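You operate a simulated robot arm through the tools that you are given. There is no shell and no other tool. Be economical: measure what you need, move in short steps, check, and stop when the job is done.

You are at the controls of a simulated robot arm. One attempt, no reset.

TASK
Park the winch: brake on, winch off, orange pin into the winch lock socket, gain to zero.
Fine: brake and winch before the pin; the line length stays.

It is judged by the outcome, as a careful person would: the job done as asked, and still so three seconds after it is handed in. It fails if anything else is knocked over, pushed out of place, dropped, spilled or broken.

THE ROBOT
A 6-joint arm with a two-finger parallel gripper on a trunk, on a base that drives. Base frame: it is fixed to the floor where the robot stands at the start and does not move with it; the origin is under the middle of the robot, x ahead of it, y to its left, z up. Units: mm, rad, N and s.
Its first joint turns from -2.897 to 2.897 rad. Places, roughly: brake switch [800, 0, 800]; gain knob [800, 500, 800]; red winch key [500, 900, 800]; winch lock socket [700, -100, 800]. Payload 3.91 kg.
The TCP is the grasp point between the finger pads, 30 mm short of the fingertips. In the tool frame z runs along the fingers and y along their closing line. Largest opening 110 mm; finger width 20, thickness 10; the body of the gripper, 48 by 112 mm, starts 55 mm behind the TCP.
Orientation is told as [roll, pitch, yaw] about the base's x, y, z axes, in that order, counted from this pose: with the fingers straight down and closing along the base's y, the tool's x points along the base's -x, its y along +y and its z along -z.

THE INTERFACE
- The arm moves only by the tool send_rows. Its argument "motion" is a list of rows, each an object of numbers (a shift or turn left out is 0, a gripper value left out holds the last): "dx", "dy", "dz": the shift along the base's x, y, z in cm; "wx", "wy", "wz": the turn, a rotation vector about the base's x, y, z in rad; "jaw": the finger opening in cm, from 0 to 11. In form: [{"dx": .., "dy": .., "dz": .., "wx": .., "wy": .., "wz": .., "jaw": ..}, ...]. A call has 1 to 20 rows; each row shifts and turns the commanded pose from where the row before left it. A row lasts 0.2 s, in which the tool goes at most 50 mm and 0.15 rad; a call with a longer step from one row to the next is refused whole, and so is a gripper value outside its range. A pose out of reach is approached as far as the arm can. The call stops where the force on the tool passes 40 N (or 10 N more than at its start, if that is more) or the arm is blocked; 0.2 s more then pass. The fingers move at their own pace (about 153 mm/s each) and stop on an object; they squeeze with about 44 N. The grip force told is the motor's: it shows also when the fingers shut on nothing. Time passes only in rows, and 0.2 s behind the last, so rows that do not move let the fingers close. The reply holds the time, the measured pose of the TCP, the force on the tool along the base axes, the opening and the grip force, in the units named above and with some noise, with the torque about the TCP (base axes, N m) and any sound that the robot's microphone picked up.
- Cameras (640 x 400 px; columns grow to the right, rows downward): "scene" is now at [207.5, 264.9, 1354.2]; the picture's right is [0.36, -0.93, 0.00], its down [-0.65, -0.25, -0.72] and it looks along [0.67, 0.26, -0.69] (base axes); focal length 246 px, centre (320, 200). "wrist" rides on the gripper at [72, 17, -103] in the tool frame; the picture's right is [-0.23, 0.97, 0.00], its down [-0.76, -0.18, -0.62] and it looks along [-0.61, -0.14, 0.78] (tool axes); focal length 222 px, centre (320, 200). There is no depth. A picture from a camera that has moved, and an enlarged one, comes with that camera's place and axes in the base frame and with its lens.
- capture(camera): a new picture of that camera. It takes no simulated time.
- steer(legs): drives the robot by 1 to 6 legs, each [ahead, turn to the left] in mm and rad, along the robot's own axes; the way and the turn of a leg run together, so that a leg with both is an arc; at most 1500 mm and 3.142 rad a leg. The arm and the cameras ride along, it lands a little off, and it stops where it bumps. It gives what a move gives.
- aim_head(pan, tilt): turns the head with the scene camera to pan (to the left, within 2.094 rad either way) and tilt (down, from -0.506 to 1.204), counted from straight ahead of the robot. It gives what a move gives.
- zoom(camera, box): a new picture of the part [left, top, right, bottom] of that camera's present view, enlarged. It takes no simulated time.
- finish_job(): hands the job in; it is judged then, once.

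Work in short steps. Places have to be worked out from the pictures, the camera data and where the tool is seen: move nearer, look again, correct. Check each grasp and each placing, and mend what went wrong. You have 120 turns and 82 pictures in all, those below and enlarged ones among them. Open the gripper and draw the arm clear of the work before you hand the job in, unless the task says otherwise; then end with one line.

The tools are called after ">>>" as a command line: name --argument value ..., lists and objects as JSON in quotes. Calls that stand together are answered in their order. send_rows: Moves the arm, as the interface text tells. Its arguments: {"type":"object","properties":{"motion":{"type":"array","items":{"type":"object","properties":{"dx":{"type":"number"},"dy":{"type":"number"},"dz":{"type":"number"},"wx":{"type":"number"},"wy":{"type":"number"},"wz":{"type":"number"},"jaw":{"type":"number"}}}}},"required":["motion"]} The other tools are called the same way: steer (legs) drives the base; aim_head (pan, tilt) turns the head that bears the scene camera; capture (camera) takes a picture; zoom (camera, box) takes an enlarged picture of a part of a camera's view; finish_job () hands the job in.

At the start:

```text
clock: 0.0
eef_pos: [450.6, 321.6, 1149.8]
orientation: [0.0, 0.001, 0.001]
force: [-0.9, 0.2, 0.3]
ft_torque: [0.01, 0.0, 0.01]
opening: 110.1
grasp_force: 0.0
robot x, y, heading: [-1.2, 5.3, 0.008]
head pan, tilt: [0.367, 0.766]
```

scene: 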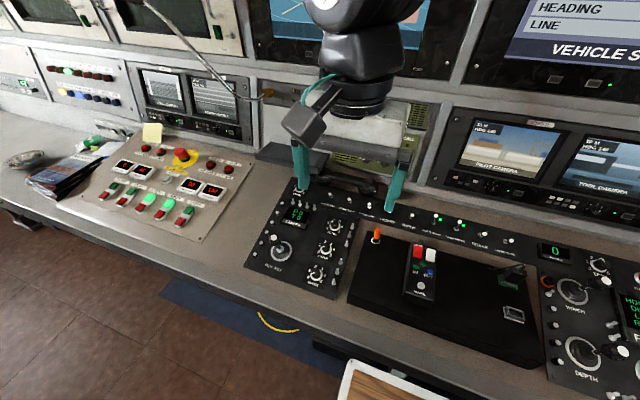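
wrist: 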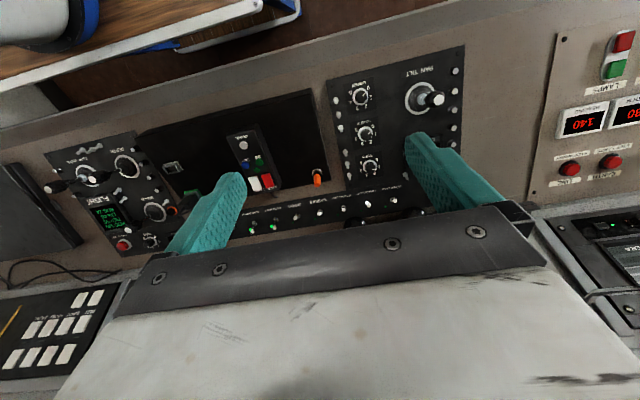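

The pictures show a console with several panels; I'll enlarge the parts to read labels.

>>> zoom --camera "scene" --box '[340, 200, 560, 340]'

>>> zoom --camera "scene" --box '[230, 170, 390, 310]'

>>> zoom --camera "scene" --box '[60, 120, 260, 250]'

>>> zoom --camera "scene" --box '[500, 220, 640, 400]'

```text
2.86 times, centred on (450, 270) of scene
camera zoom: at [207.5, 264.9, 1354.2], right [0.36, -0.93, 0.0], down [-0.65, -0.25, -0.72], along [0.67, 0.26, -0.69], focal length 703 px, centre (-51, 0)
```

zoom: 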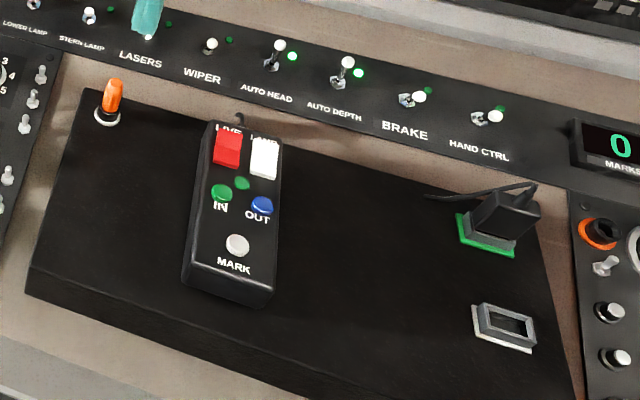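

```text
2.86 times, centred on (310, 240) of scene
camera zoom: at [207.5, 264.9, 1354.2], right [0.36, -0.93, 0.0], down [-0.65, -0.25, -0.72], along [0.67, 0.26, -0.69], focal length 703 px, centre (349, 86)
```

zoom: 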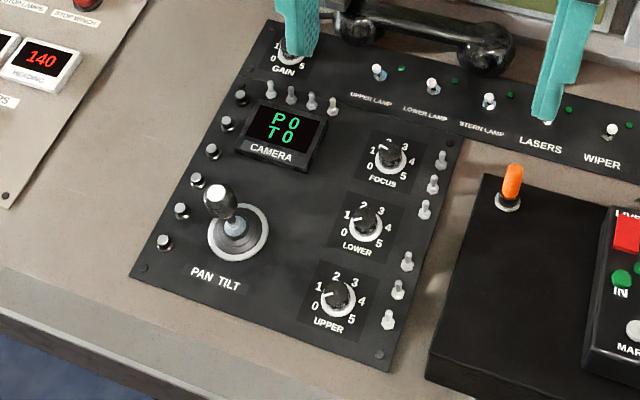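

```text
3.08 times, centred on (160, 185) of scene
camera zoom: at [207.5, 264.9, 1354.2], right [0.36, -0.93, 0.0], down [-0.65, -0.25, -0.72], along [0.67, 0.26, -0.69], focal length 757 px, centre (812, 246)
```

zoom: 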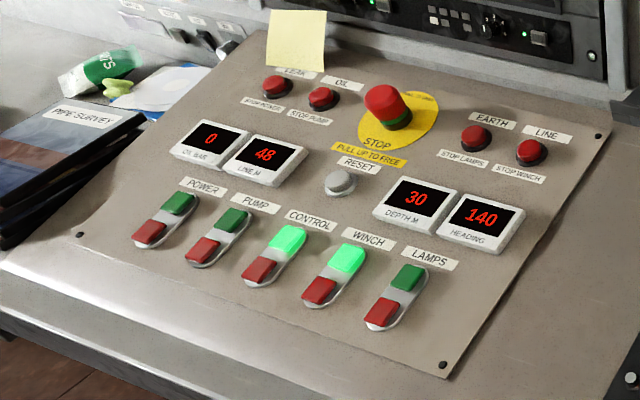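

```text
2.22 times, centred on (570, 310) of scene
camera zoom: at [207.5, 264.9, 1354.2], right [0.36, -0.93, 0.0], down [-0.65, -0.25, -0.72], along [0.67, 0.26, -0.69], focal length 546 px, centre (-236, -44)
```

zoom: 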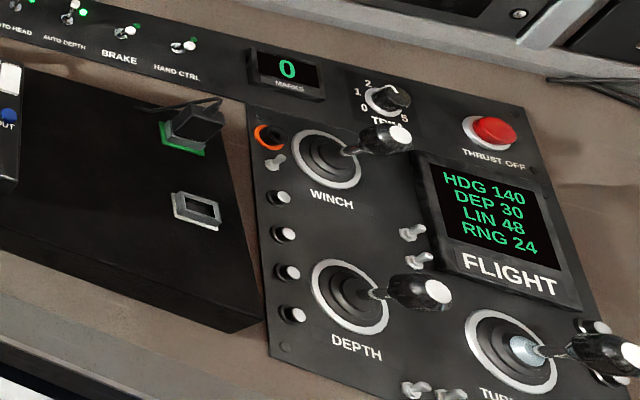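

Layout is clear: BRAKE toggle on the rail, WINCH key (lit green/red) on left panel, orange pin on black box, orange-ringed socket on the flight panel, GAIN knob behind a finger. The winch key is out of reach, so I'll look left for free floor before driving.

>>> aim_head --pan 1.6 --tilt 0.7

>>> capture --camera "scene"

>>> aim_head --pan 0.0 --tilt 1.1

>>> capture --camera "scene"

```text
clock: 1.4
eef_pos: [451.0, 323.1, 1149.3]
orientation: [0.0, 0.001, -0.001]
force: [0.8, 0.2, 0.1]
ft_torque: [0.04, 0.01, -0.03]
opening: 109.9
grasp_force: 0.0
robot x, y, heading: [0.7, -2.3, -0.0]
head pan, tilt: [1.6, 0.7]
```

```text
75 pictures are left
camera scene: at [128.3, 320.5, 1359.8], right [1.0, 0.03, 0.0], down [0.02, -0.64, -0.76], along [-0.02, 0.76, -0.64], focal length 246 px, centre (320, 200)
```

scene: 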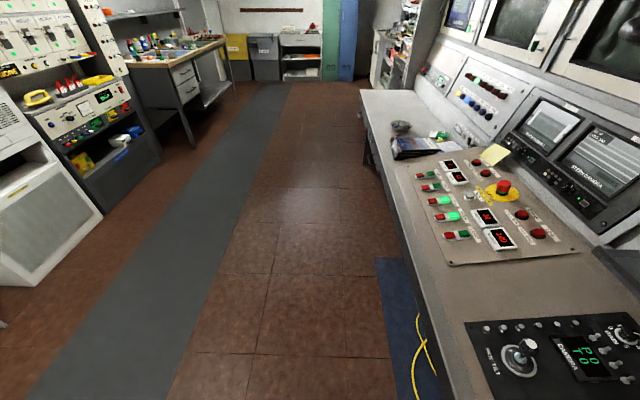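

```text
clock: 3.1
eef_pos: [452.4, 322.4, 1149.1]
orientation: [0.0, -0.001, -0.001]
force: [0.6, 0.2, 0.2]
ft_torque: [0.03, 0.06, -0.02]
opening: 109.6
grasp_force: 0.2
robot x, y, heading: [-2.0, -2.2, 0.001]
head pan, tilt: [0.0, 1.1]
```

```text
74 pictures are left
camera scene: at [194.0, 235.6, 1329.9], right [0.0, -1.0, 0.0], down [-0.89, 0.0, -0.45], along [0.45, 0.0, -0.89], focal length 246 px, centre (320, 200)
```

scene: 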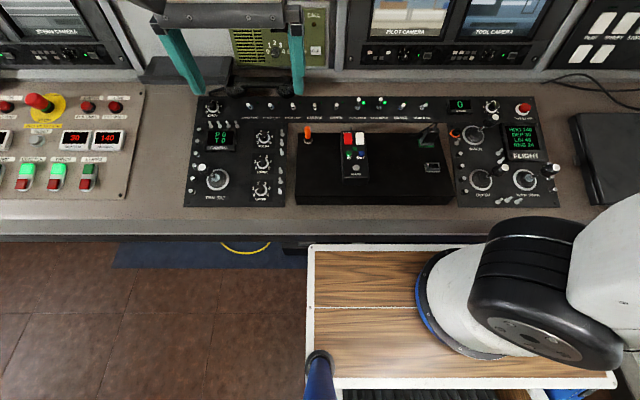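

The aisle is clear. I'll back off, shift ~260 mm left and come back, so everything lies within reach from one stand.

>>> steer --legs '[[-350, 0], [0, 1.571], [270, 0], [0, -1.571], [345, 0]]'

>>> aim_head --pan 0.0 --tilt 1.0

>>> capture --camera "scene"

```text
clock: 16.4
eef_pos: [442.0, 596.6, 1150.0]
orientation: [0.0, -0.002, 0.003]
force: [-0.3, -0.3, -0.5]
ft_torque: [0.03, 0.0, -0.03]
opening: 109.9
grasp_force: 0.1
robot x, y, heading: [-2.4, 271.4, 0.005]
head pan, tilt: [0.0, 1.1]
```

```text
clock: 17.0
eef_pos: [441.4, 596.2, 1149.2]
orientation: [0.0, 0.0, 0.004]
force: [-0.1, -0.7, 0.3]
ft_torque: [0.01, 0.0, 0.05]
opening: 110.1
grasp_force: 0.0
robot x, y, heading: [-11.9, 269.9, 0.006]
head pan, tilt: [0.0, 1.0]
```

```text
73 pictures are left
camera scene: at [190.6, 509.2, 1336.4], right [0.01, -1.0, 0.0], down [-0.84, 0.0, -0.54], along [0.54, 0.0, -0.84], focal length 246 px, centre (320, 200)
```

scene: 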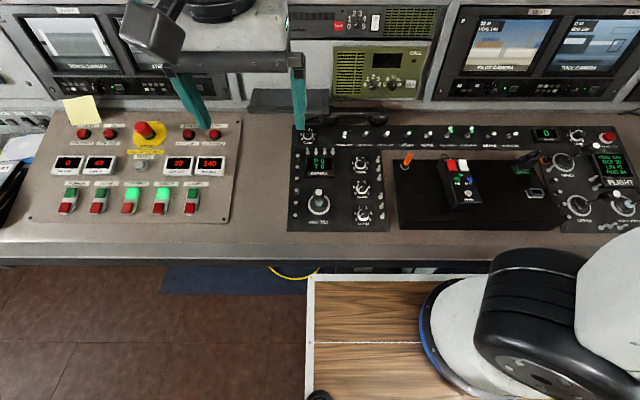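

The stand is good. Now I zoom on the controls from this viewpoint to triangulate them.

>>> zoom --camera "scene" --box '[430, 110, 590, 210]'

>>> zoom --camera "scene" --box '[40, 100, 240, 225]'

>>> zoom --camera "scene" --box '[280, 110, 440, 210]'

```text
4.00 times, centred on (510, 160) of scene
camera zoom: at [190.6, 509.2, 1336.4], right [0.01, -1.0, 0.0], down [-0.84, 0.0, -0.54], along [0.54, 0.0, -0.84], focal length 984 px, centre (-440, 360)
```

zoom: 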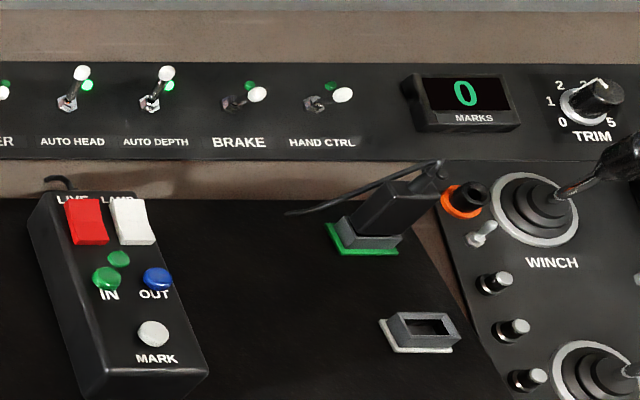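

```text
3.20 times, centred on (140, 162) of scene
camera zoom: at [190.6, 509.2, 1336.4], right [0.01, -1.0, 0.0], down [-0.84, 0.0, -0.54], along [0.54, 0.0, -0.84], focal length 787 px, centre (896, 320)
```

zoom: 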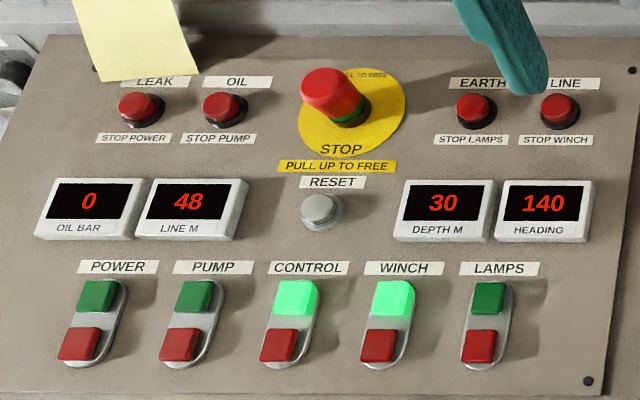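

```text
4.00 times, centred on (360, 160) of scene
camera zoom: at [190.6, 509.2, 1336.4], right [0.01, -1.0, 0.0], down [-0.84, 0.0, -0.54], along [0.54, 0.0, -0.84], focal length 984 px, centre (160, 360)
```

zoom: 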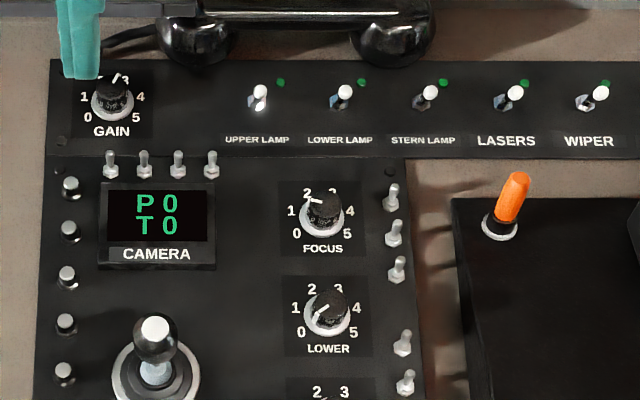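

By triangulation the brake lever base is near (741, 18, 834), lever down (off; lamp dark), to be flipped away like AUTO HEAD/DEPTH. I move closed fingers above it and look with the wrist camera.

>>> send_rows --motion '[{"dx": 1.8, "dy": -4.1, "dz": -1, "jaw": 0}, {"dx": 1.8, "dy": -4.1, "dz": -1}, {"dx": 1.8, "dy": -4.1, "dz": -1}, {"dx": 1.8, "dy": -4.1, "dz": -1}, {"dx": 1.8, "dy": -4.1, "dz": -1}, {"dx": 1.8, "dy": -4.1, "dz": -1}, {"dx": 1.8, "dy": -4.1, "dz": -1}, {"dx": 1.8, "dy": -4.1, "dz": -1}, {"dx": 1.8, "dy": -4.1, "dz": -1}, {"dx": 1.8, "dy": -4.1, "dz": -1}, {"dx": 1.8, "dy": -4.1, "dz": -1}, {"dx": 1.8, "dy": -4.1, "dz": -1}, {"dx": 1.8, "dy": -4.1, "dz": -1}, {"dx": 1.8, "dy": -4.1, "dz": -1}, {"dx": 0.9, "dz": -3.5}, {"dz": -2.5}]'

>>> capture --camera "wrist"

>>> capture --camera "scene"

```text
clock: 20.4
eef_pos: [701.4, 22.1, 951.8]
orientation: [0.0, 0.001, 0.004]
force: [1.2, 0.4, 0.7]
ft_torque: [0.01, 0.01, 0.01]
opening: 0.2
grasp_force: 37.9
robot x, y, heading: [-5.7, 268.1, 0.006]
head pan, tilt: [0.0, 1.0]
```

```text
69 pictures are left
camera wrist: at [629.8, 40.0, 1055.5], right [0.22, 0.97, 0.0], down [0.76, -0.17, 0.62], along [0.61, -0.14, -0.78], focal length 222 px, centre (320, 200)
```

wrist: 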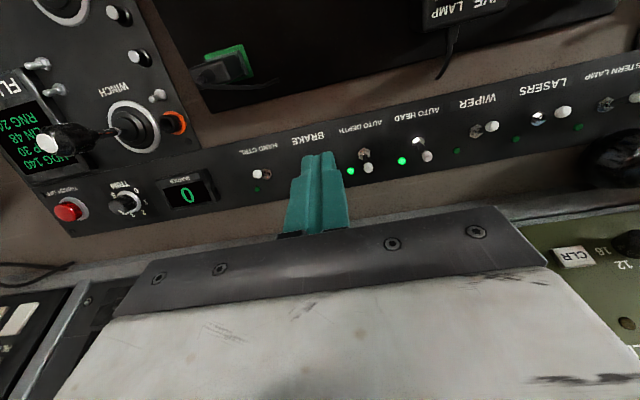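

```text
68 pictures are left
camera scene: at [190.5, 509.1, 1336.5], right [0.01, -1.0, 0.0], down [-0.84, 0.0, -0.54], along [0.54, 0.0, -0.84], focal length 246 px, centre (320, 200)
```

scene: 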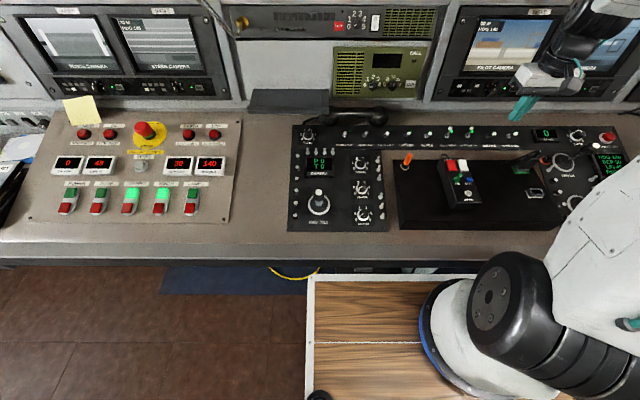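

Fingers hide the brake lever. I shift sideways for a parallax view.

>>> send_rows --motion '[{"dx": -1.5, "dy": 4}, {"dx": -1.5, "dy": 4}, {}]'

>>> zoom --camera "wrist" --box '[160, 80, 320, 180]'

>>> send_rows --motion '[{"dy": -4}, {"dy": -4}, {"dy": -4}, {"dy": -2}, {}]'

>>> zoom --camera "wrist" --box '[320, 60, 480, 160]'

>>> capture --camera "wrist"

```text
clock: 21.2
eef_pos: [673.5, 100.3, 951.2]
orientation: [0.0, 0.001, 0.002]
force: [0.3, -0.2, 0.9]
ft_torque: [0.01, -0.03, 0.0]
opening: 0.2
grasp_force: 38.1
robot x, y, heading: [-7.7, 272.9, 0.006]
head pan, tilt: [0.0, 1.0]
```

```text
4.00 times, centred on (240, 130) of wrist
camera zoom: at [601.5, 118.5, 1055.8], right [0.22, 0.97, 0.0], down [0.76, -0.18, 0.62], along [0.61, -0.14, -0.78], focal length 888 px, centre (640, 480)
```

zoom: 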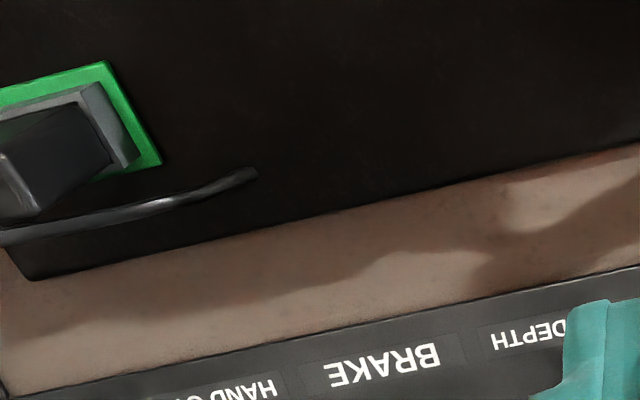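

```text
clock: 22.4
eef_pos: [673.9, -37.6, 951.8]
orientation: [0.002, 0.0, 0.005]
force: [0.4, 0.7, -0.1]
ft_torque: [0.0, 0.0, -0.02]
opening: 0.0
grasp_force: 37.8
robot x, y, heading: [-5.3, 272.1, 0.0]
head pan, tilt: [0.0, 1.0]
```

```text
4.00 times, centred on (400, 110) of wrist
camera zoom: at [601.0, -19.3, 1055.8], right [0.22, 0.97, 0.0], down [0.76, -0.17, 0.62], along [0.61, -0.14, -0.78], focal length 888 px, centre (0, 560)
```

zoom: 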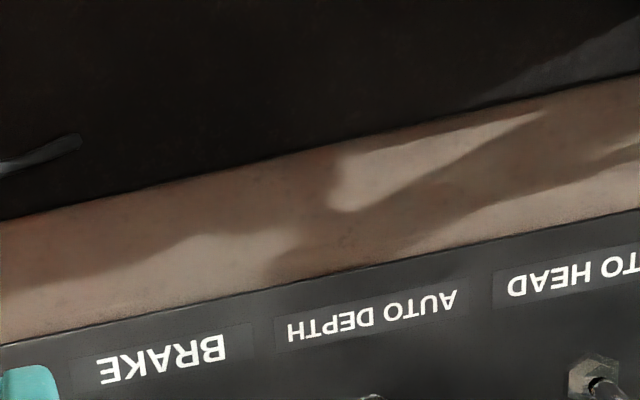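

```text
65 pictures are left
camera wrist: at [601.0, -19.3, 1055.8], right [0.22, 0.97, 0.0], down [0.76, -0.17, 0.62], along [0.61, -0.14, -0.78], focal length 222 px, centre (320, 200)
```

wrist: 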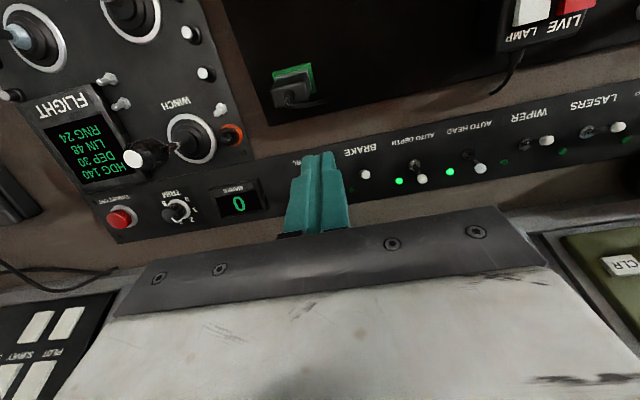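

The BRAKE label is at about (732, 2, 803). Zooming on the lever itself.

>>> zoom --camera "wrist" --box '[330, 125, 490, 225]'

```text
4.00 times, centred on (410, 175) of wrist
camera zoom: at [601.0, -19.3, 1055.8], right [0.22, 0.97, 0.0], down [0.76, -0.17, 0.62], along [0.61, -0.14, -0.78], focal length 888 px, centre (-40, 300)
```

zoom: 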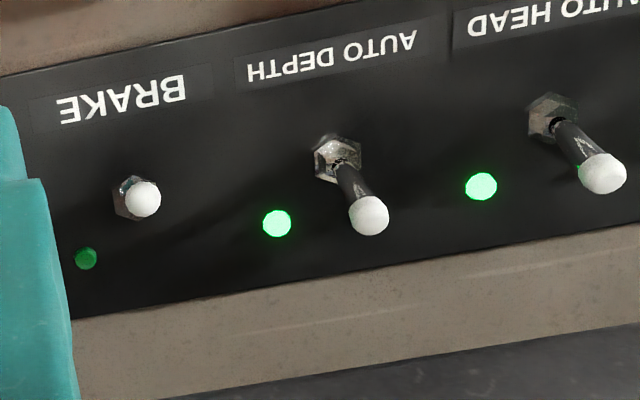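

Lever base ≈ (768, 2, 805), knob ≈ (757, 3, 823), leaning towards the robot. I descend in front of it (x≈734) with the fingertips at ~z 814.

>>> send_rows --motion '[{"dx": 3, "dy": 2}, {"dx": 3, "dy": 2.05}, {"dz": -4}, {"dz": -4}, {"dz": -2.6}, {}]'

>>> zoom --camera "wrist" --box '[240, 100, 400, 200]'

>>> zoom --camera "scene" --box '[470, 90, 570, 160]'

```text
clock: 23.8
eef_pos: [733.1, 3.3, 843.1]
orientation: [-0.001, 0.0, 0.004]
force: [-0.9, 0.7, -1.0]
ft_torque: [-0.01, 0.02, 0.0]
opening: 0.1
grasp_force: 37.7
robot x, y, heading: [-11.9, 271.6, 0.006]
head pan, tilt: [0.0, 1.0]
```

```text
4.00 times, centred on (320, 150) of wrist
camera zoom: at [661.0, 20.3, 948.2], right [0.22, 0.97, 0.0], down [0.76, -0.17, 0.62], along [0.61, -0.14, -0.78], focal length 888 px, centre (320, 400)
```

zoom: 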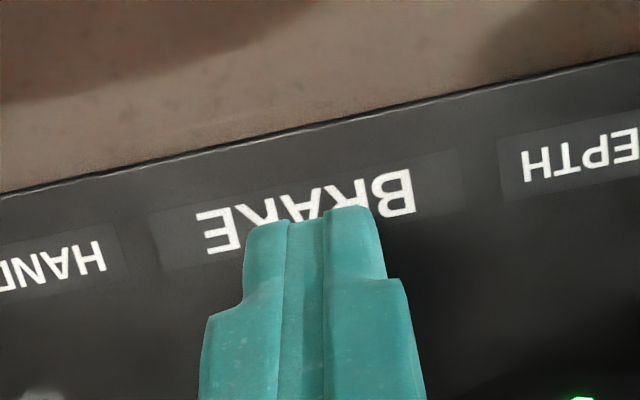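

```text
5.71 times, centred on (520, 125) of scene
camera zoom: at [190.6, 509.0, 1336.5], right [0.01, -1.0, 0.0], down [-0.84, 0.0, -0.54], along [0.54, 0.0, -0.84], focal length 1405 px, centre (-823, 629)
```

zoom: 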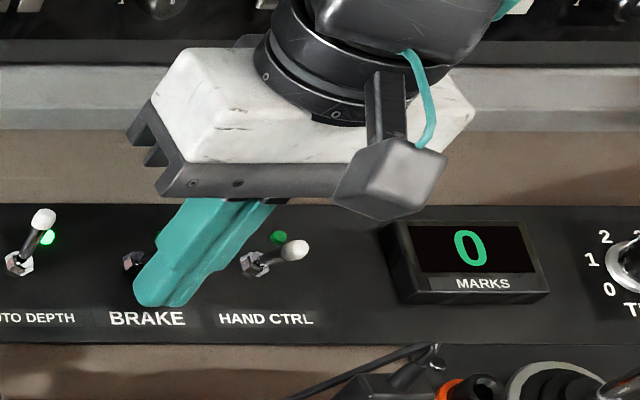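

The tip stands just before the lever over the label. Push +x gently.

>>> send_rows --motion '[{"dx": 0.6}, {"dx": 0.6}, {"dx": 0.6}, {"dx": 0.6}, {"dx": 0.6}, {}]'

>>> zoom --camera "scene" --box '[470, 90, 570, 160]'

```text
clock: 24.8
eef_pos: [748.5, 2.3, 843.1]
orientation: [0.006, 0.013, 0.002]
force: [-8.7, 0.8, 4.0]
ft_torque: [-0.02, 0.17, 0.04]
opening: 0.0
grasp_force: 37.5
robot x, y, heading: [-10.1, 271.9, 0.007]
head pan, tilt: [0.0, 1.0]
stopped in row 4: the force on the tool passed its limit at 50 N (the readings are from after the stop); the commanded pose is now the measured one
```

```text
5.71 times, centred on (520, 125) of scene
camera zoom: at [190.3, 508.9, 1336.5], right [0.0, -1.0, 0.0], down [-0.84, 0.0, -0.54], along [0.54, 0.0, -0.84], focal length 1405 px, centre (-823, 629)
```

zoom: 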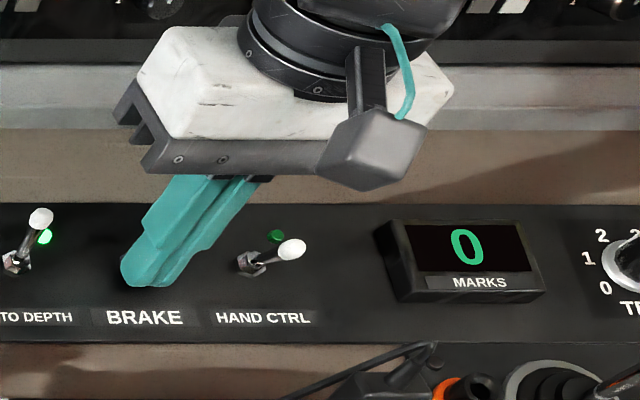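

Stopped at 50 N with the tip likely too low against the lever/bushing. Back off, raise 8 mm and retry nearer to the knob.

>>> send_rows --motion '[{"dx": -1.2}, {"dz": 0.7}, {}]'

>>> zoom --camera "scene" --box '[470, 90, 570, 160]'

>>> send_rows --motion '[{"dx": 0.5}, {"dx": 0.5}, {"dx": 0.5}, {"dx": 0.5}, {"dx": 0.5}, {"dx": 0.5}, {"dx": 0.5}, {}]'

```text
clock: 25.6
eef_pos: [737.9, 1.2, 851.4]
orientation: [0.004, 0.012, 0.002]
force: [0.5, -0.1, -0.6]
ft_torque: [0.01, 0.01, 0.01]
opening: 0.0
grasp_force: 38.0
robot x, y, heading: [-9.7, 274.2, 0.005]
head pan, tilt: [0.0, 1.0]
```

```text
5.71 times, centred on (520, 125) of scene
camera zoom: at [190.7, 508.8, 1336.5], right [0.0, -1.0, 0.0], down [-0.84, 0.0, -0.54], along [0.54, 0.0, -0.84], focal length 1405 px, centre (-823, 629)
```

zoom: 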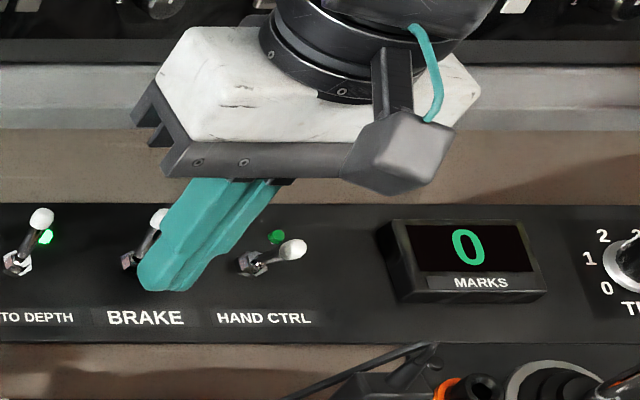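

```text
clock: 26.5
eef_pos: [748.0, 1.0, 848.4]
orientation: [0.009, 0.024, 0.001]
force: [-9.8, 1.0, 3.9]
ft_torque: [0.05, 0.25, -0.02]
opening: 0.1
grasp_force: 37.5
robot x, y, heading: [-10.7, 271.1, 0.002]
head pan, tilt: [0.0, 1.0]
stopped in row 4: the force on the tool passed its limit at 46 N (the readings are from after the stop); the commanded pose is now the measured one
```

The picture shows the lever was already flipped by the first push. I withdraw and lift to verify it.

>>> send_rows --motion '[{"dx": -1.2, "wy": -0.024}, {"dz": 4}, {"dz": 5}, {"dx": -5, "dz": 4}, {"dx": -4, "dz": 4, "dy": 4}, {"dy": 5, "dz": 3}, {"dy": 5}, {}]'

>>> zoom --camera "scene" --box '[430, 110, 590, 210]'

>>> capture --camera "wrist"

```text
refused: row 4 steps farther than a row can; nothing moved
```

```text
4.00 times, centred on (510, 160) of scene
camera zoom: at [190.1, 508.7, 1336.5], right [0.0, -1.0, 0.0], down [-0.84, 0.0, -0.54], along [0.54, 0.0, -0.84], focal length 984 px, centre (-440, 360)
```

zoom: 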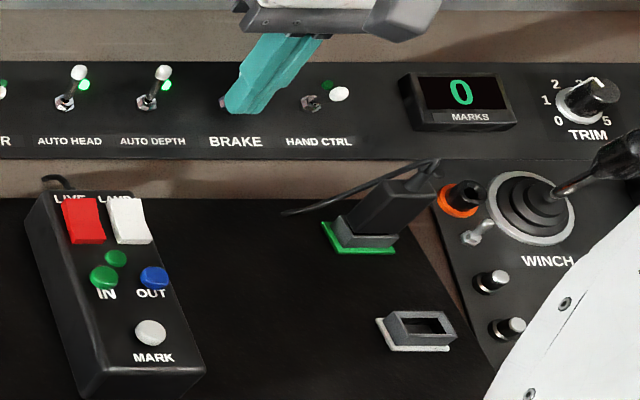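

```text
58 pictures are left
camera wrist: at [679.4, 17.9, 954.7], right [0.23, 0.97, 0.0], down [0.78, -0.18, 0.6], along [0.59, -0.14, -0.8], focal length 222 px, centre (320, 200)
```

wrist: 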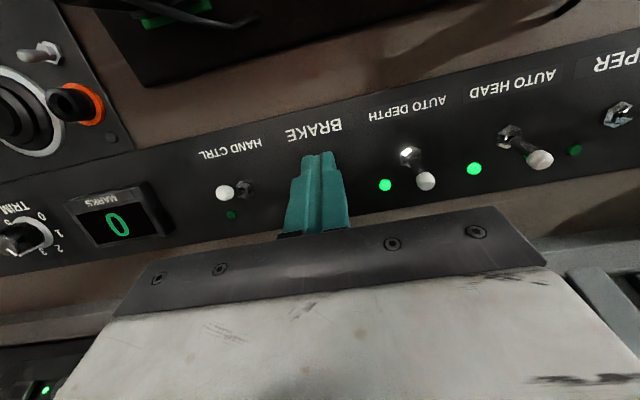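

Row too long; I resend with smaller steps.

>>> send_rows --motion '[{"dx": -1.2, "wy": -0.024}, {"dz": 4}, {"dz": 4}, {"dx": -3, "dz": 3}, {"dx": -3, "dy": -3, "dz": 2}, {"dx": -3, "dy": -4}, {"dy": -4}, {}]'

>>> zoom --camera "scene" --box '[430, 110, 590, 210]'

>>> capture --camera "wrist"

```text
clock: 28.3
eef_pos: [649.4, -109.2, 978.9]
orientation: [0.006, -0.001, 0.002]
force: [-0.8, 0.0, 0.1]
ft_torque: [0.02, -0.05, -0.01]
opening: 0.0
grasp_force: 38.2
robot x, y, heading: [-8.3, 271.7, 0.002]
head pan, tilt: [0.0, 1.0]
```

```text
4.00 times, centred on (510, 160) of scene
camera zoom: at [190.5, 508.6, 1336.5], right [0.0, -1.0, 0.0], down [-0.84, 0.0, -0.54], along [0.54, 0.0, -0.84], focal length 984 px, centre (-440, 360)
```

zoom: 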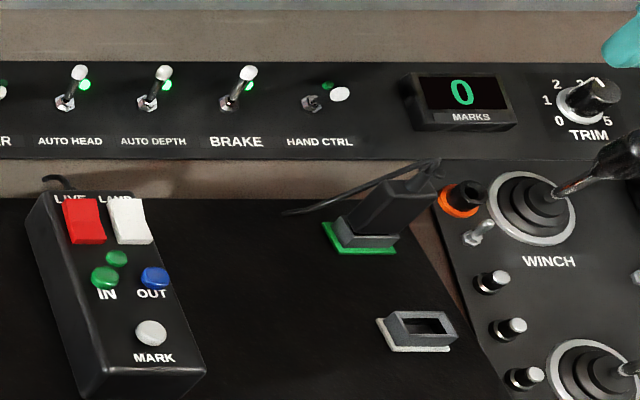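

```text
56 pictures are left
camera wrist: at [576.6, -92.1, 1082.7], right [0.23, 0.97, 0.01], down [0.76, -0.18, 0.62], along [0.61, -0.13, -0.78], focal length 222 px, centre (320, 200)
```

wrist: 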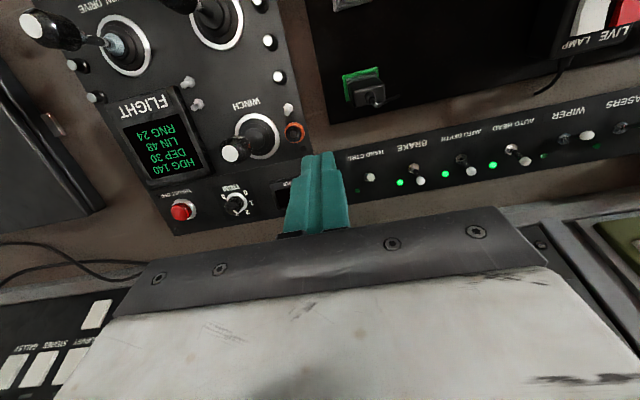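

Brake is on with its lamp lit. While here, a close look at the socket.

>>> zoom --camera "wrist" --box '[230, 80, 350, 155]'

>>> zoom --camera "scene" --box '[525, 140, 589, 180]'

```text
5.33 times, centred on (290, 118) of wrist
camera zoom: at [576.6, -92.1, 1082.7], right [0.23, 0.97, 0.01], down [0.76, -0.18, 0.62], along [0.61, -0.13, -0.78], focal length 1185 px, centre (480, 640)
```

zoom: 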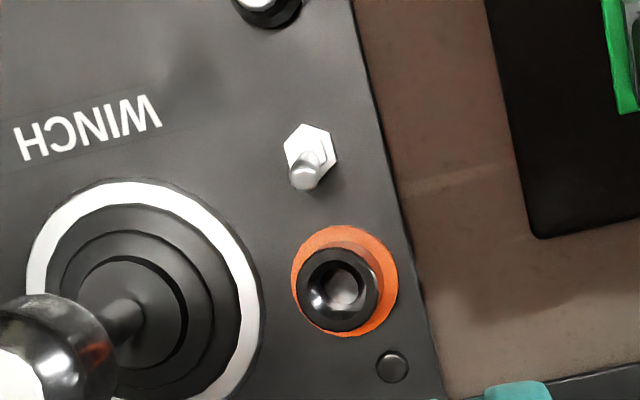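

```text
10.00 times, centred on (557, 160) of scene
camera zoom: at [190.5, 508.6, 1336.5], right [0.0, -1.0, 0.0], down [-0.84, 0.0, -0.54], along [0.54, 0.0, -0.84], focal length 2459 px, centre (-2050, 600)
```

zoom: 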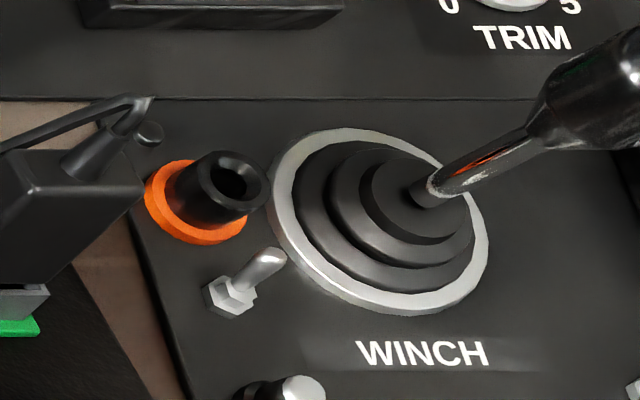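

Socket is an upright black collar with a hole (~(669, −143), top ~z 825). Next the WINCH red key, triangulated at ~(518, 927, 787); I move there high.

>>> send_rows --motion '[{"dz": 3, "dy": 3}, {"dy": 4.8}, {"dy": 4.8}, {"dy": 4.8}, {"dy": 4.8}, {"dy": 4.8}, {"dy": 4.8}, {"dy": 4.8}, {"dy": 4.8}, {"dy": 4.8}, {"dy": 4.8}, {"dy": 4.8}, {"dy": 4.8}, {"dy": 4.8}, {"dy": 4.8}, {"dy": 4.8}, {"dy": 4.8}, {"dy": 4.0, "dx": -2.5}, {"dy": 4, "dx": -2.5}, {"dy": 4, "dx": -2.5}]'

>>> send_rows --motion '[{"dx": -3.5, "dy": 2, "dz": -2}, {"dx": -3.5, "dy": 2, "dz": -2}, {"dx": -1, "dz": -3}, {}]'

>>> capture --camera "wrist"

```text
clock: 32.5
eef_pos: [571.7, 807.6, 1011.2]
orientation: [0.008, -0.002, -0.001]
force: [-0.4, -0.2, 0.0]
ft_torque: [0.04, 0.03, -0.01]
opening: 0.1
grasp_force: 38.1
robot x, y, heading: [-5.3, 272.9, 0.001]
head pan, tilt: [0.0, 1.0]
```

```text
clock: 33.5
eef_pos: [491.7, 848.7, 939.8]
orientation: [0.006, -0.002, 0.001]
force: [0.3, -0.1, 0.4]
ft_torque: [-0.01, -0.04, 0.01]
opening: 0.0
grasp_force: 37.6
robot x, y, heading: [-5.4, 267.8, -0.001]
head pan, tilt: [0.0, 1.0]
```

```text
53 pictures are left
camera wrist: at [420.0, 864.8, 1043.8], right [0.23, 0.97, 0.01], down [0.76, -0.18, 0.62], along [0.61, -0.14, -0.78], focal length 222 px, centre (320, 200)
```

wrist: 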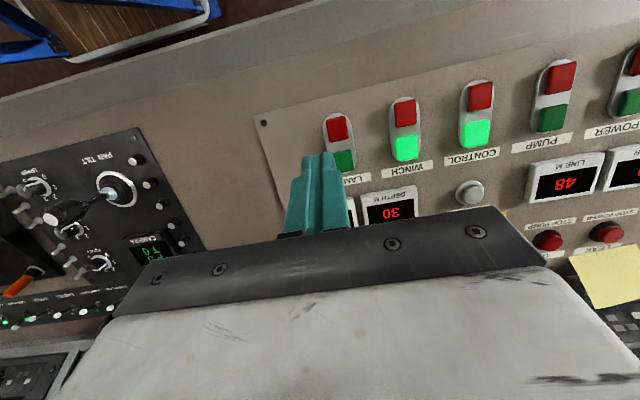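

Wrist ray puts the red WINCH key at ≈(518, 938). I move over it and lower to check alignment.

>>> send_rows --motion '[{"dx": 1.3, "dy": 4.4}, {"dx": 1.3, "dy": 4.4}, {"dz": -4}, {"dz": -3}, {}]'

>>> capture --camera "wrist"

>>> zoom --camera "scene" --box '[90, 140, 250, 240]'

```text
clock: 34.7
eef_pos: [519.5, 937.3, 870.4]
orientation: [0.008, -0.004, 0.0]
force: [0.2, 0.4, -0.1]
ft_torque: [0.01, -0.02, -0.02]
opening: 0.3
grasp_force: 37.8
robot x, y, heading: [-4.7, 271.6, 0.004]
head pan, tilt: [0.0, 1.0]
```

```text
52 pictures are left
camera wrist: at [448.0, 954.3, 973.8], right [0.23, 0.97, 0.01], down [0.76, -0.18, 0.62], along [0.61, -0.14, -0.78], focal length 222 px, centre (320, 200)
```

wrist: 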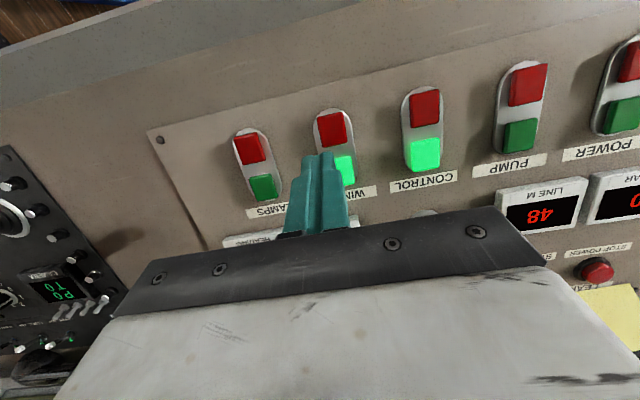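

```text
4.00 times, centred on (170, 190) of scene
camera zoom: at [190.5, 508.9, 1336.4], right [0.0, -1.0, 0.0], down [-0.84, 0.0, -0.54], along [0.54, 0.0, -0.84], focal length 984 px, centre (920, 240)
```

zoom: 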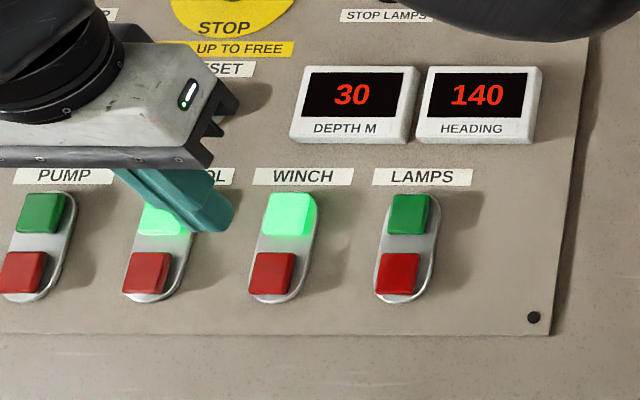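

Triangulation from both views agrees: red key top ≈ (528, 947, 767). Align and lower to ~25 mm above it.

>>> send_rows --motion '[{"dx": 0.85, "dy": 0.95}, {"dz": -2.5}, {"dz": -2}, {}]'

>>> zoom --camera "wrist" --box '[220, 80, 420, 205]'

>>> zoom --camera "scene" --box '[110, 160, 210, 222]'

```text
clock: 35.7
eef_pos: [527.9, 945.0, 823.8]
orientation: [0.007, -0.002, 0.003]
force: [-0.4, -0.2, 0.2]
ft_torque: [-0.01, 0.04, 0.03]
opening: 0.0
grasp_force: 38.3
robot x, y, heading: [-13.3, 266.4, 0.005]
head pan, tilt: [0.0, 1.0]
```

```text
3.20 times, centred on (320, 142) of wrist
camera zoom: at [455.6, 963.2, 928.0], right [0.23, 0.97, 0.01], down [0.76, -0.18, 0.62], along [0.61, -0.14, -0.78], focal length 711 px, centre (320, 384)
```

zoom: 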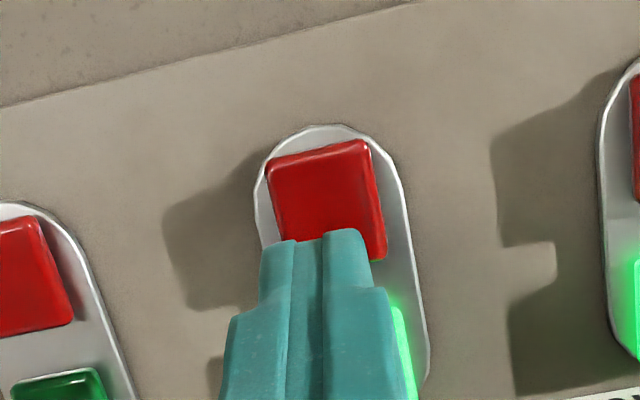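

```text
6.40 times, centred on (160, 191) of scene
camera zoom: at [190.5, 508.9, 1336.4], right [0.0, -1.0, 0.0], down [-0.84, 0.0, -0.54], along [0.54, 0.0, -0.84], focal length 1574 px, centre (1344, 258)
```

zoom: 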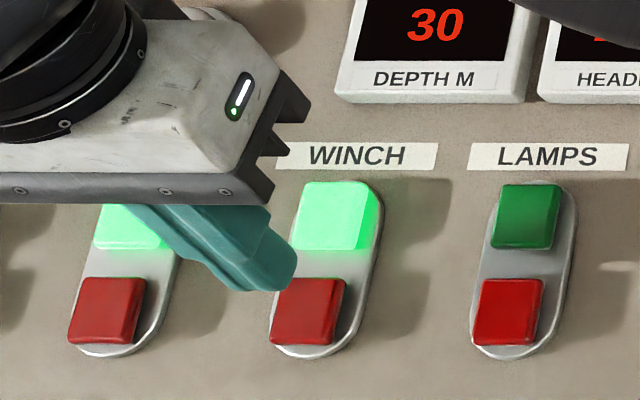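

Aligned within a few mm; shift slightly towards the near side and press down slowly.

>>> send_rows --motion '[{"dx": -0.6, "dy": 0.35}, {"dz": -1}, {"dz": -0.6}, {"dz": -0.4}, {"dz": -0.3}, {"dz": -0.3}, {"dz": -0.3}, {"dz": -0.3}]'

>>> zoom --camera "scene" --box '[110, 160, 210, 222]'

```text
clock: 37.5
eef_pos: [521.4, 951.3, 792.9]
orientation: [0.007, -0.005, 0.0]
force: [1.9, -1.6, 10.0]
ft_torque: [-0.03, -0.15, -0.01]
opening: 0.1
grasp_force: 38.0
robot x, y, heading: [-9.2, 273.8, 0.005]
head pan, tilt: [0.0, 1.0]
heard: click
```

```text
6.40 times, centred on (160, 191) of scene
camera zoom: at [190.4, 508.5, 1336.5], right [0.0, -1.0, 0.0], down [-0.84, 0.0, -0.54], along [0.54, 0.0, -0.84], focal length 1574 px, centre (1344, 258)
```

zoom: 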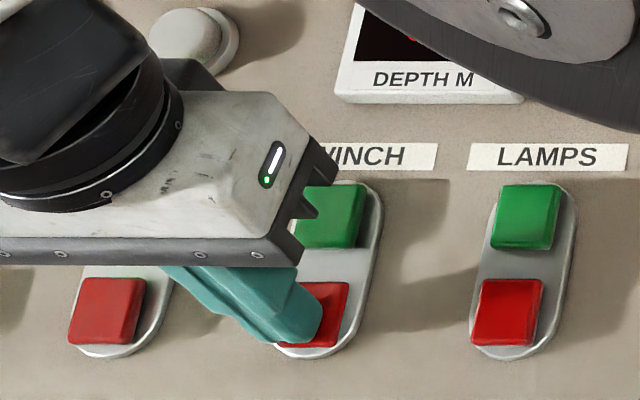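

Click heard and the WINCH green lamp is out. Lift, and fly towards the GAIN knob (~(774, 570)) to look at it with the wrist camera.

>>> send_rows --motion '[{"dz": 4}, {"dz": 4.5}, {"dz": 4.5}, {"dz": 4}, {"dx": 3, "dy": -3.8}, {"dx": 3, "dy": -3.8}, {"dx": 3, "dy": -3.8}, {"dx": 3, "dy": -3.8}, {"dx": 3, "dy": -3.8}, {"dx": 3, "dy": -3.8}, {"dy": -4}, {"dy": -4}, {"dy": -4}, {"dz": -2, "dy": -2}, {}]'

>>> capture --camera "wrist"

>>> zoom --camera "scene" --box '[40, 100, 240, 225]'

```text
clock: 40.7
eef_pos: [701.4, 582.2, 943.9]
orientation: [0.009, -0.002, 0.003]
force: [0.3, 0.5, -0.4]
ft_torque: [0.03, -0.01, -0.03]
opening: 0.3
grasp_force: 37.4
robot x, y, heading: [-7.9, 275.0, 0.004]
head pan, tilt: [0.0, 1.0]
```

```text
47 pictures are left
camera wrist: at [629.2, 598.5, 1046.9], right [0.23, 0.97, 0.01], down [0.76, -0.18, 0.62], along [0.61, -0.13, -0.78], focal length 222 px, centre (320, 200)
```

wrist: 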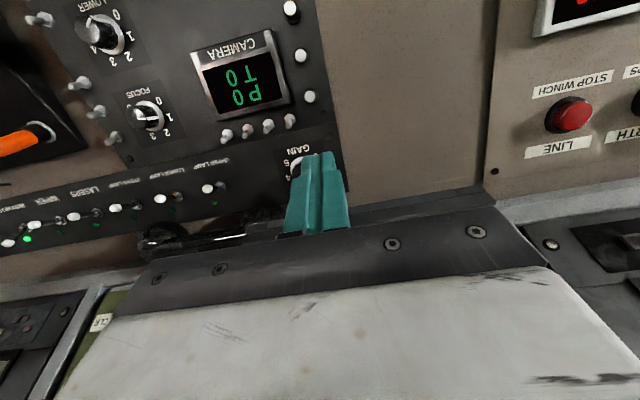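

```text
3.20 times, centred on (140, 162) of scene
camera zoom: at [190.9, 508.6, 1336.5], right [0.0, -1.0, 0.0], down [-0.84, 0.0, -0.54], along [0.54, 0.0, -0.84], focal length 787 px, centre (896, 320)
```

zoom: 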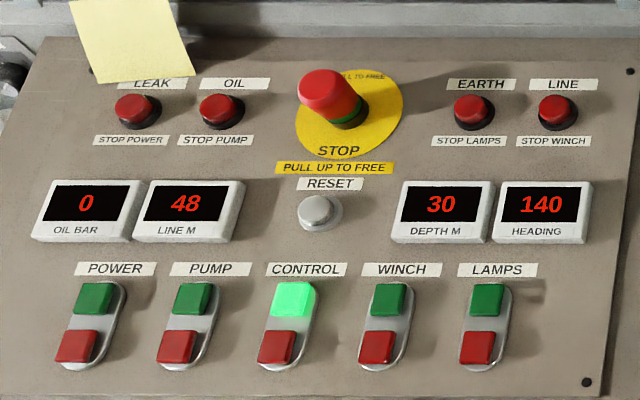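

Winch off, line 48 unchanged. Open the fingers to see the knob between them, and view from the scene camera.

>>> send_rows --motion '[{"jaw": 7}, {"dy": 2}, {"dx": 2, "dy": 0}, {}]'

>>> capture --camera "wrist"

>>> zoom --camera "scene" --box '[260, 70, 400, 157]'

```text
clock: 41.7
eef_pos: [720.7, 602.5, 941.3]
orientation: [0.006, -0.002, 0.001]
force: [-0.1, 0.5, -0.2]
ft_torque: [0.0, 0.04, 0.0]
opening: 69.8
grasp_force: 0.1
robot x, y, heading: [-7.3, 271.4, 0.001]
head pan, tilt: [0.0, 1.0]
```

```text
45 pictures are left
camera wrist: at [648.8, 619.2, 1046.2], right [0.23, 0.97, 0.01], down [0.76, -0.18, 0.62], along [0.61, -0.14, -0.78], focal length 222 px, centre (320, 200)
```

wrist: 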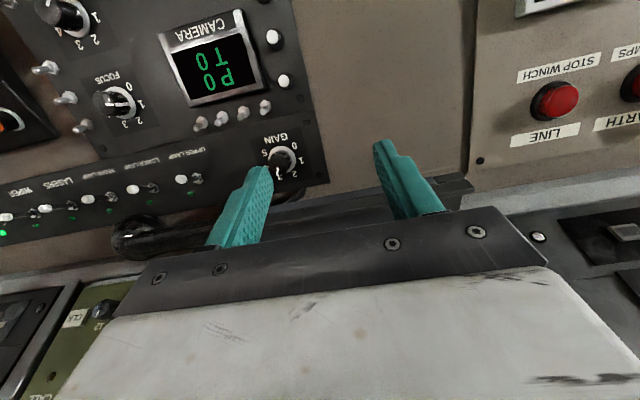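

```text
4.57 times, centred on (330, 114) of scene
camera zoom: at [190.5, 508.8, 1336.5], right [0.0, -1.0, 0.0], down [-0.84, 0.0, -0.54], along [0.54, 0.0, -0.84], focal length 1124 px, centre (274, 595)
```

zoom: 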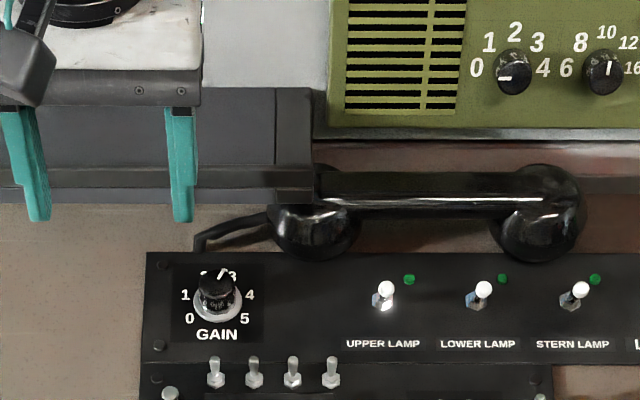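

Knob triangulated at ≈(760, 547, top ~820), pointer near 3; needs ~160° counter-clockwise. I pre-turn the tool −1.35 rad, move over the knob and check.

>>> send_rows --motion '[{"wz": -0.15, "dx": 1, "dy": -1.4, "jaw": 5}, {"wz": -0.15, "dx": 1, "dy": -1.4}, {"wz": -0.15, "dx": 1, "dy": -1.4}, {"wz": -0.15, "dx": 0.9, "dy": -1.3}, {"wz": -0.15}, {"wz": -0.15}, {"wz": -0.15}, {"wz": -0.15, "dz": -2}, {"wz": -0.15, "dz": -2}, {}]'

>>> capture --camera "wrist"

>>> zoom --camera "scene" --box '[260, 70, 400, 157]'

```text
clock: 43.5
eef_pos: [763.1, 550.6, 932.5]
orientation: [0.024, 0.0, -1.18]
force: [-0.5, -0.5, 0.6]
ft_torque: [0.0, -0.03, 0.02]
opening: 50.1
grasp_force: 0.0
robot x, y, heading: [-9.2, 273.1, 0.005]
head pan, tilt: [0.0, 1.0]
stopped in row 9: the force on the tool passed its limit at 80 N (the readings are from after the stop); the commanded pose is now the measured one
```

```text
43 pictures are left
camera wrist: at [749.9, 623.6, 1037.0], right [0.99, 0.16, 0.02], down [0.11, -0.78, 0.62], along [0.12, -0.61, -0.78], focal length 222 px, centre (320, 200)
```

wrist: 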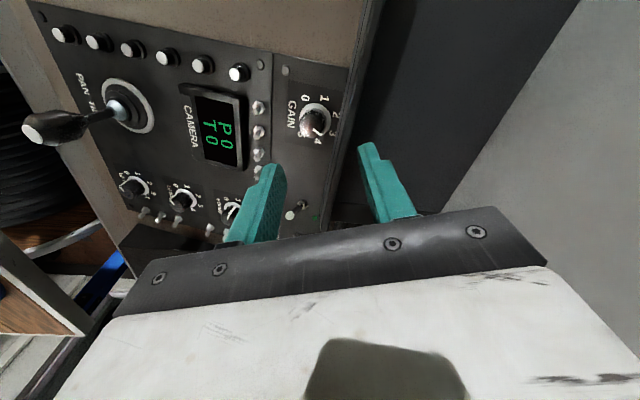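

```text
4.57 times, centred on (330, 114) of scene
camera zoom: at [190.0, 508.6, 1336.6], right [0.0, -1.0, 0.0], down [-0.84, 0.0, -0.54], along [0.54, 0.0, -0.84], focal length 1124 px, centre (274, 595)
```

zoom: 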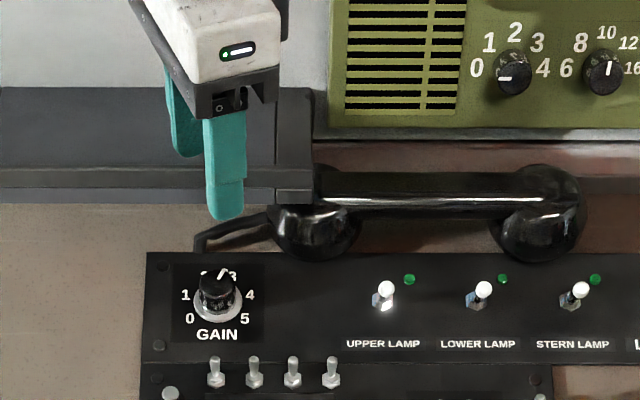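

An 80 N stop: the outer finger touched down on a dark ledge whose front is at x≈790, z≈900, right behind the knob. So vertical turning there is out; I'll lift, undo the yaw, and instead use a tool tilted back (0.6 rad) so the body stays clear of the ledge.

>>> send_rows --motion '[{"dz": 3}, {"dz": 2, "dx": -2, "wz": 0.15}, {"dx": -3, "wz": 0.15}, {"dx": -3, "wz": 0.15}, {"dx": -3, "wz": 0.15}, {"wz": 0.15}, {"wz": 0.15}, {"wz": 0.15}, {"wz": 0.13}, {"wy": -0.15}, {"wy": -0.15}, {"wy": -0.15}, {"wy": -0.15}, {}]'

>>> zoom --camera "scene" --box '[220, 70, 360, 157]'

>>> capture --camera "wrist"

```text
clock: 46.5
eef_pos: [653.2, 550.5, 982.0]
orientation: [0.025, -0.602, -0.003]
force: [-0.7, -0.3, -0.6]
ft_torque: [0.01, 0.02, 0.01]
opening: 50.0
grasp_force: 0.1
robot x, y, heading: [-6.6, 270.9, 0.003]
head pan, tilt: [0.0, 1.0]
```

```text
4.57 times, centred on (290, 114) of scene
camera zoom: at [190.5, 508.8, 1336.5], right [0.0, -1.0, 0.0], down [-0.84, 0.0, -0.54], along [0.54, 0.0, -0.84], focal length 1124 px, centre (457, 595)
```

zoom: 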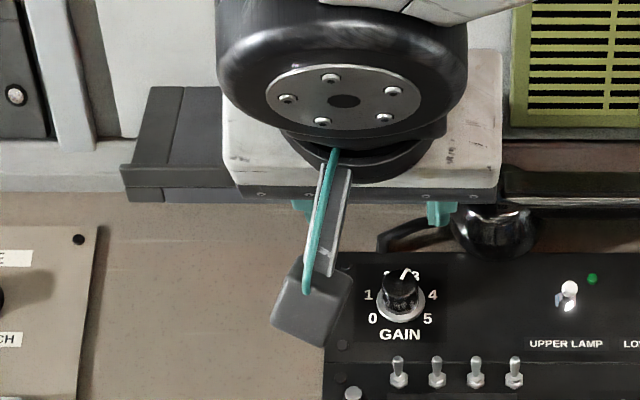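

```text
40 pictures are left
camera wrist: at [536.1, 565.6, 1027.4], right [0.18, 0.97, 0.15], down [0.28, -0.19, 0.94], along [0.94, -0.12, -0.31], focal length 222 px, centre (320, 200)
```

wrist: 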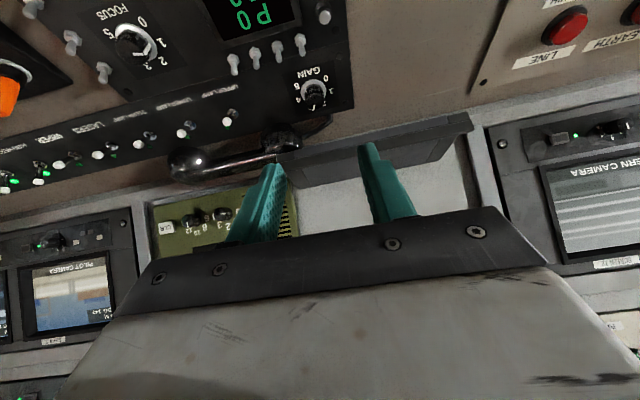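

Knob axis ≈ (758, 548), panel there ~z 807 and knob top ~830. With the tilted tool I approach to 5 cm above and look.

>>> send_rows --motion '[{"dx": 3, "dz": -2}, {"dx": 3, "dz": -2.5}, {"dx": 3, "dz": -2.5}, {"dx": 0.2, "dz": -2.2, "dy": -0.2}, {}]'

>>> capture --camera "wrist"

>>> zoom --camera "scene" --box '[260, 80, 372, 150]'

```text
clock: 47.8
eef_pos: [745.4, 548.6, 888.8]
orientation: [0.024, -0.601, -0.003]
force: [-0.3, 0.1, -0.1]
ft_torque: [0.01, -0.01, 0.0]
opening: 50.0
grasp_force: 0.1
robot x, y, heading: [-9.3, 271.1, 0.003]
head pan, tilt: [0.0, 1.0]
```

```text
39 pictures are left
camera wrist: at [628.2, 563.7, 934.9], right [0.18, 0.97, 0.15], down [0.28, -0.19, 0.94], along [0.94, -0.13, -0.31], focal length 222 px, centre (320, 200)
```

wrist: 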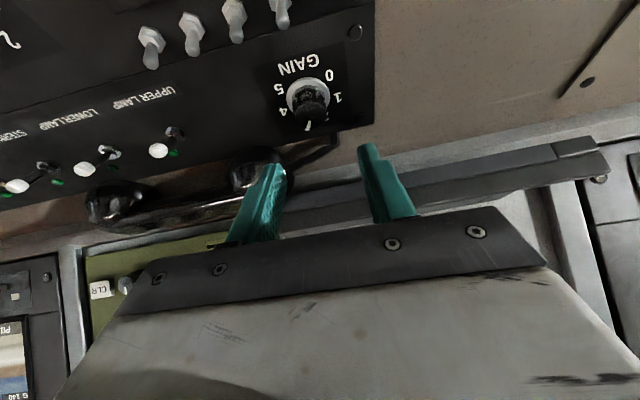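

```text
5.71 times, centred on (316, 115) of scene
camera zoom: at [190.5, 508.8, 1336.5], right [0.0, -1.0, 0.0], down [-0.84, 0.0, -0.54], along [0.54, 0.0, -0.84], focal length 1405 px, centre (343, 686)
```

zoom: 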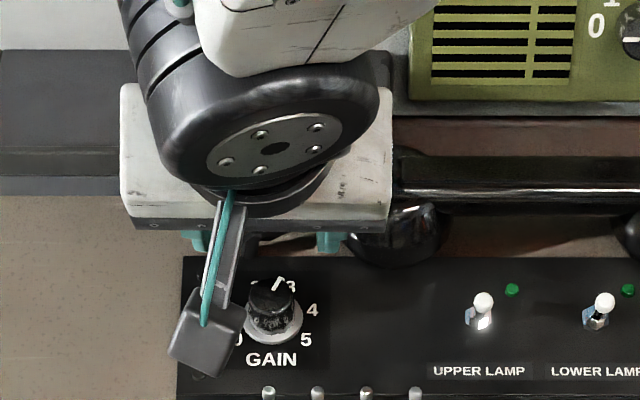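

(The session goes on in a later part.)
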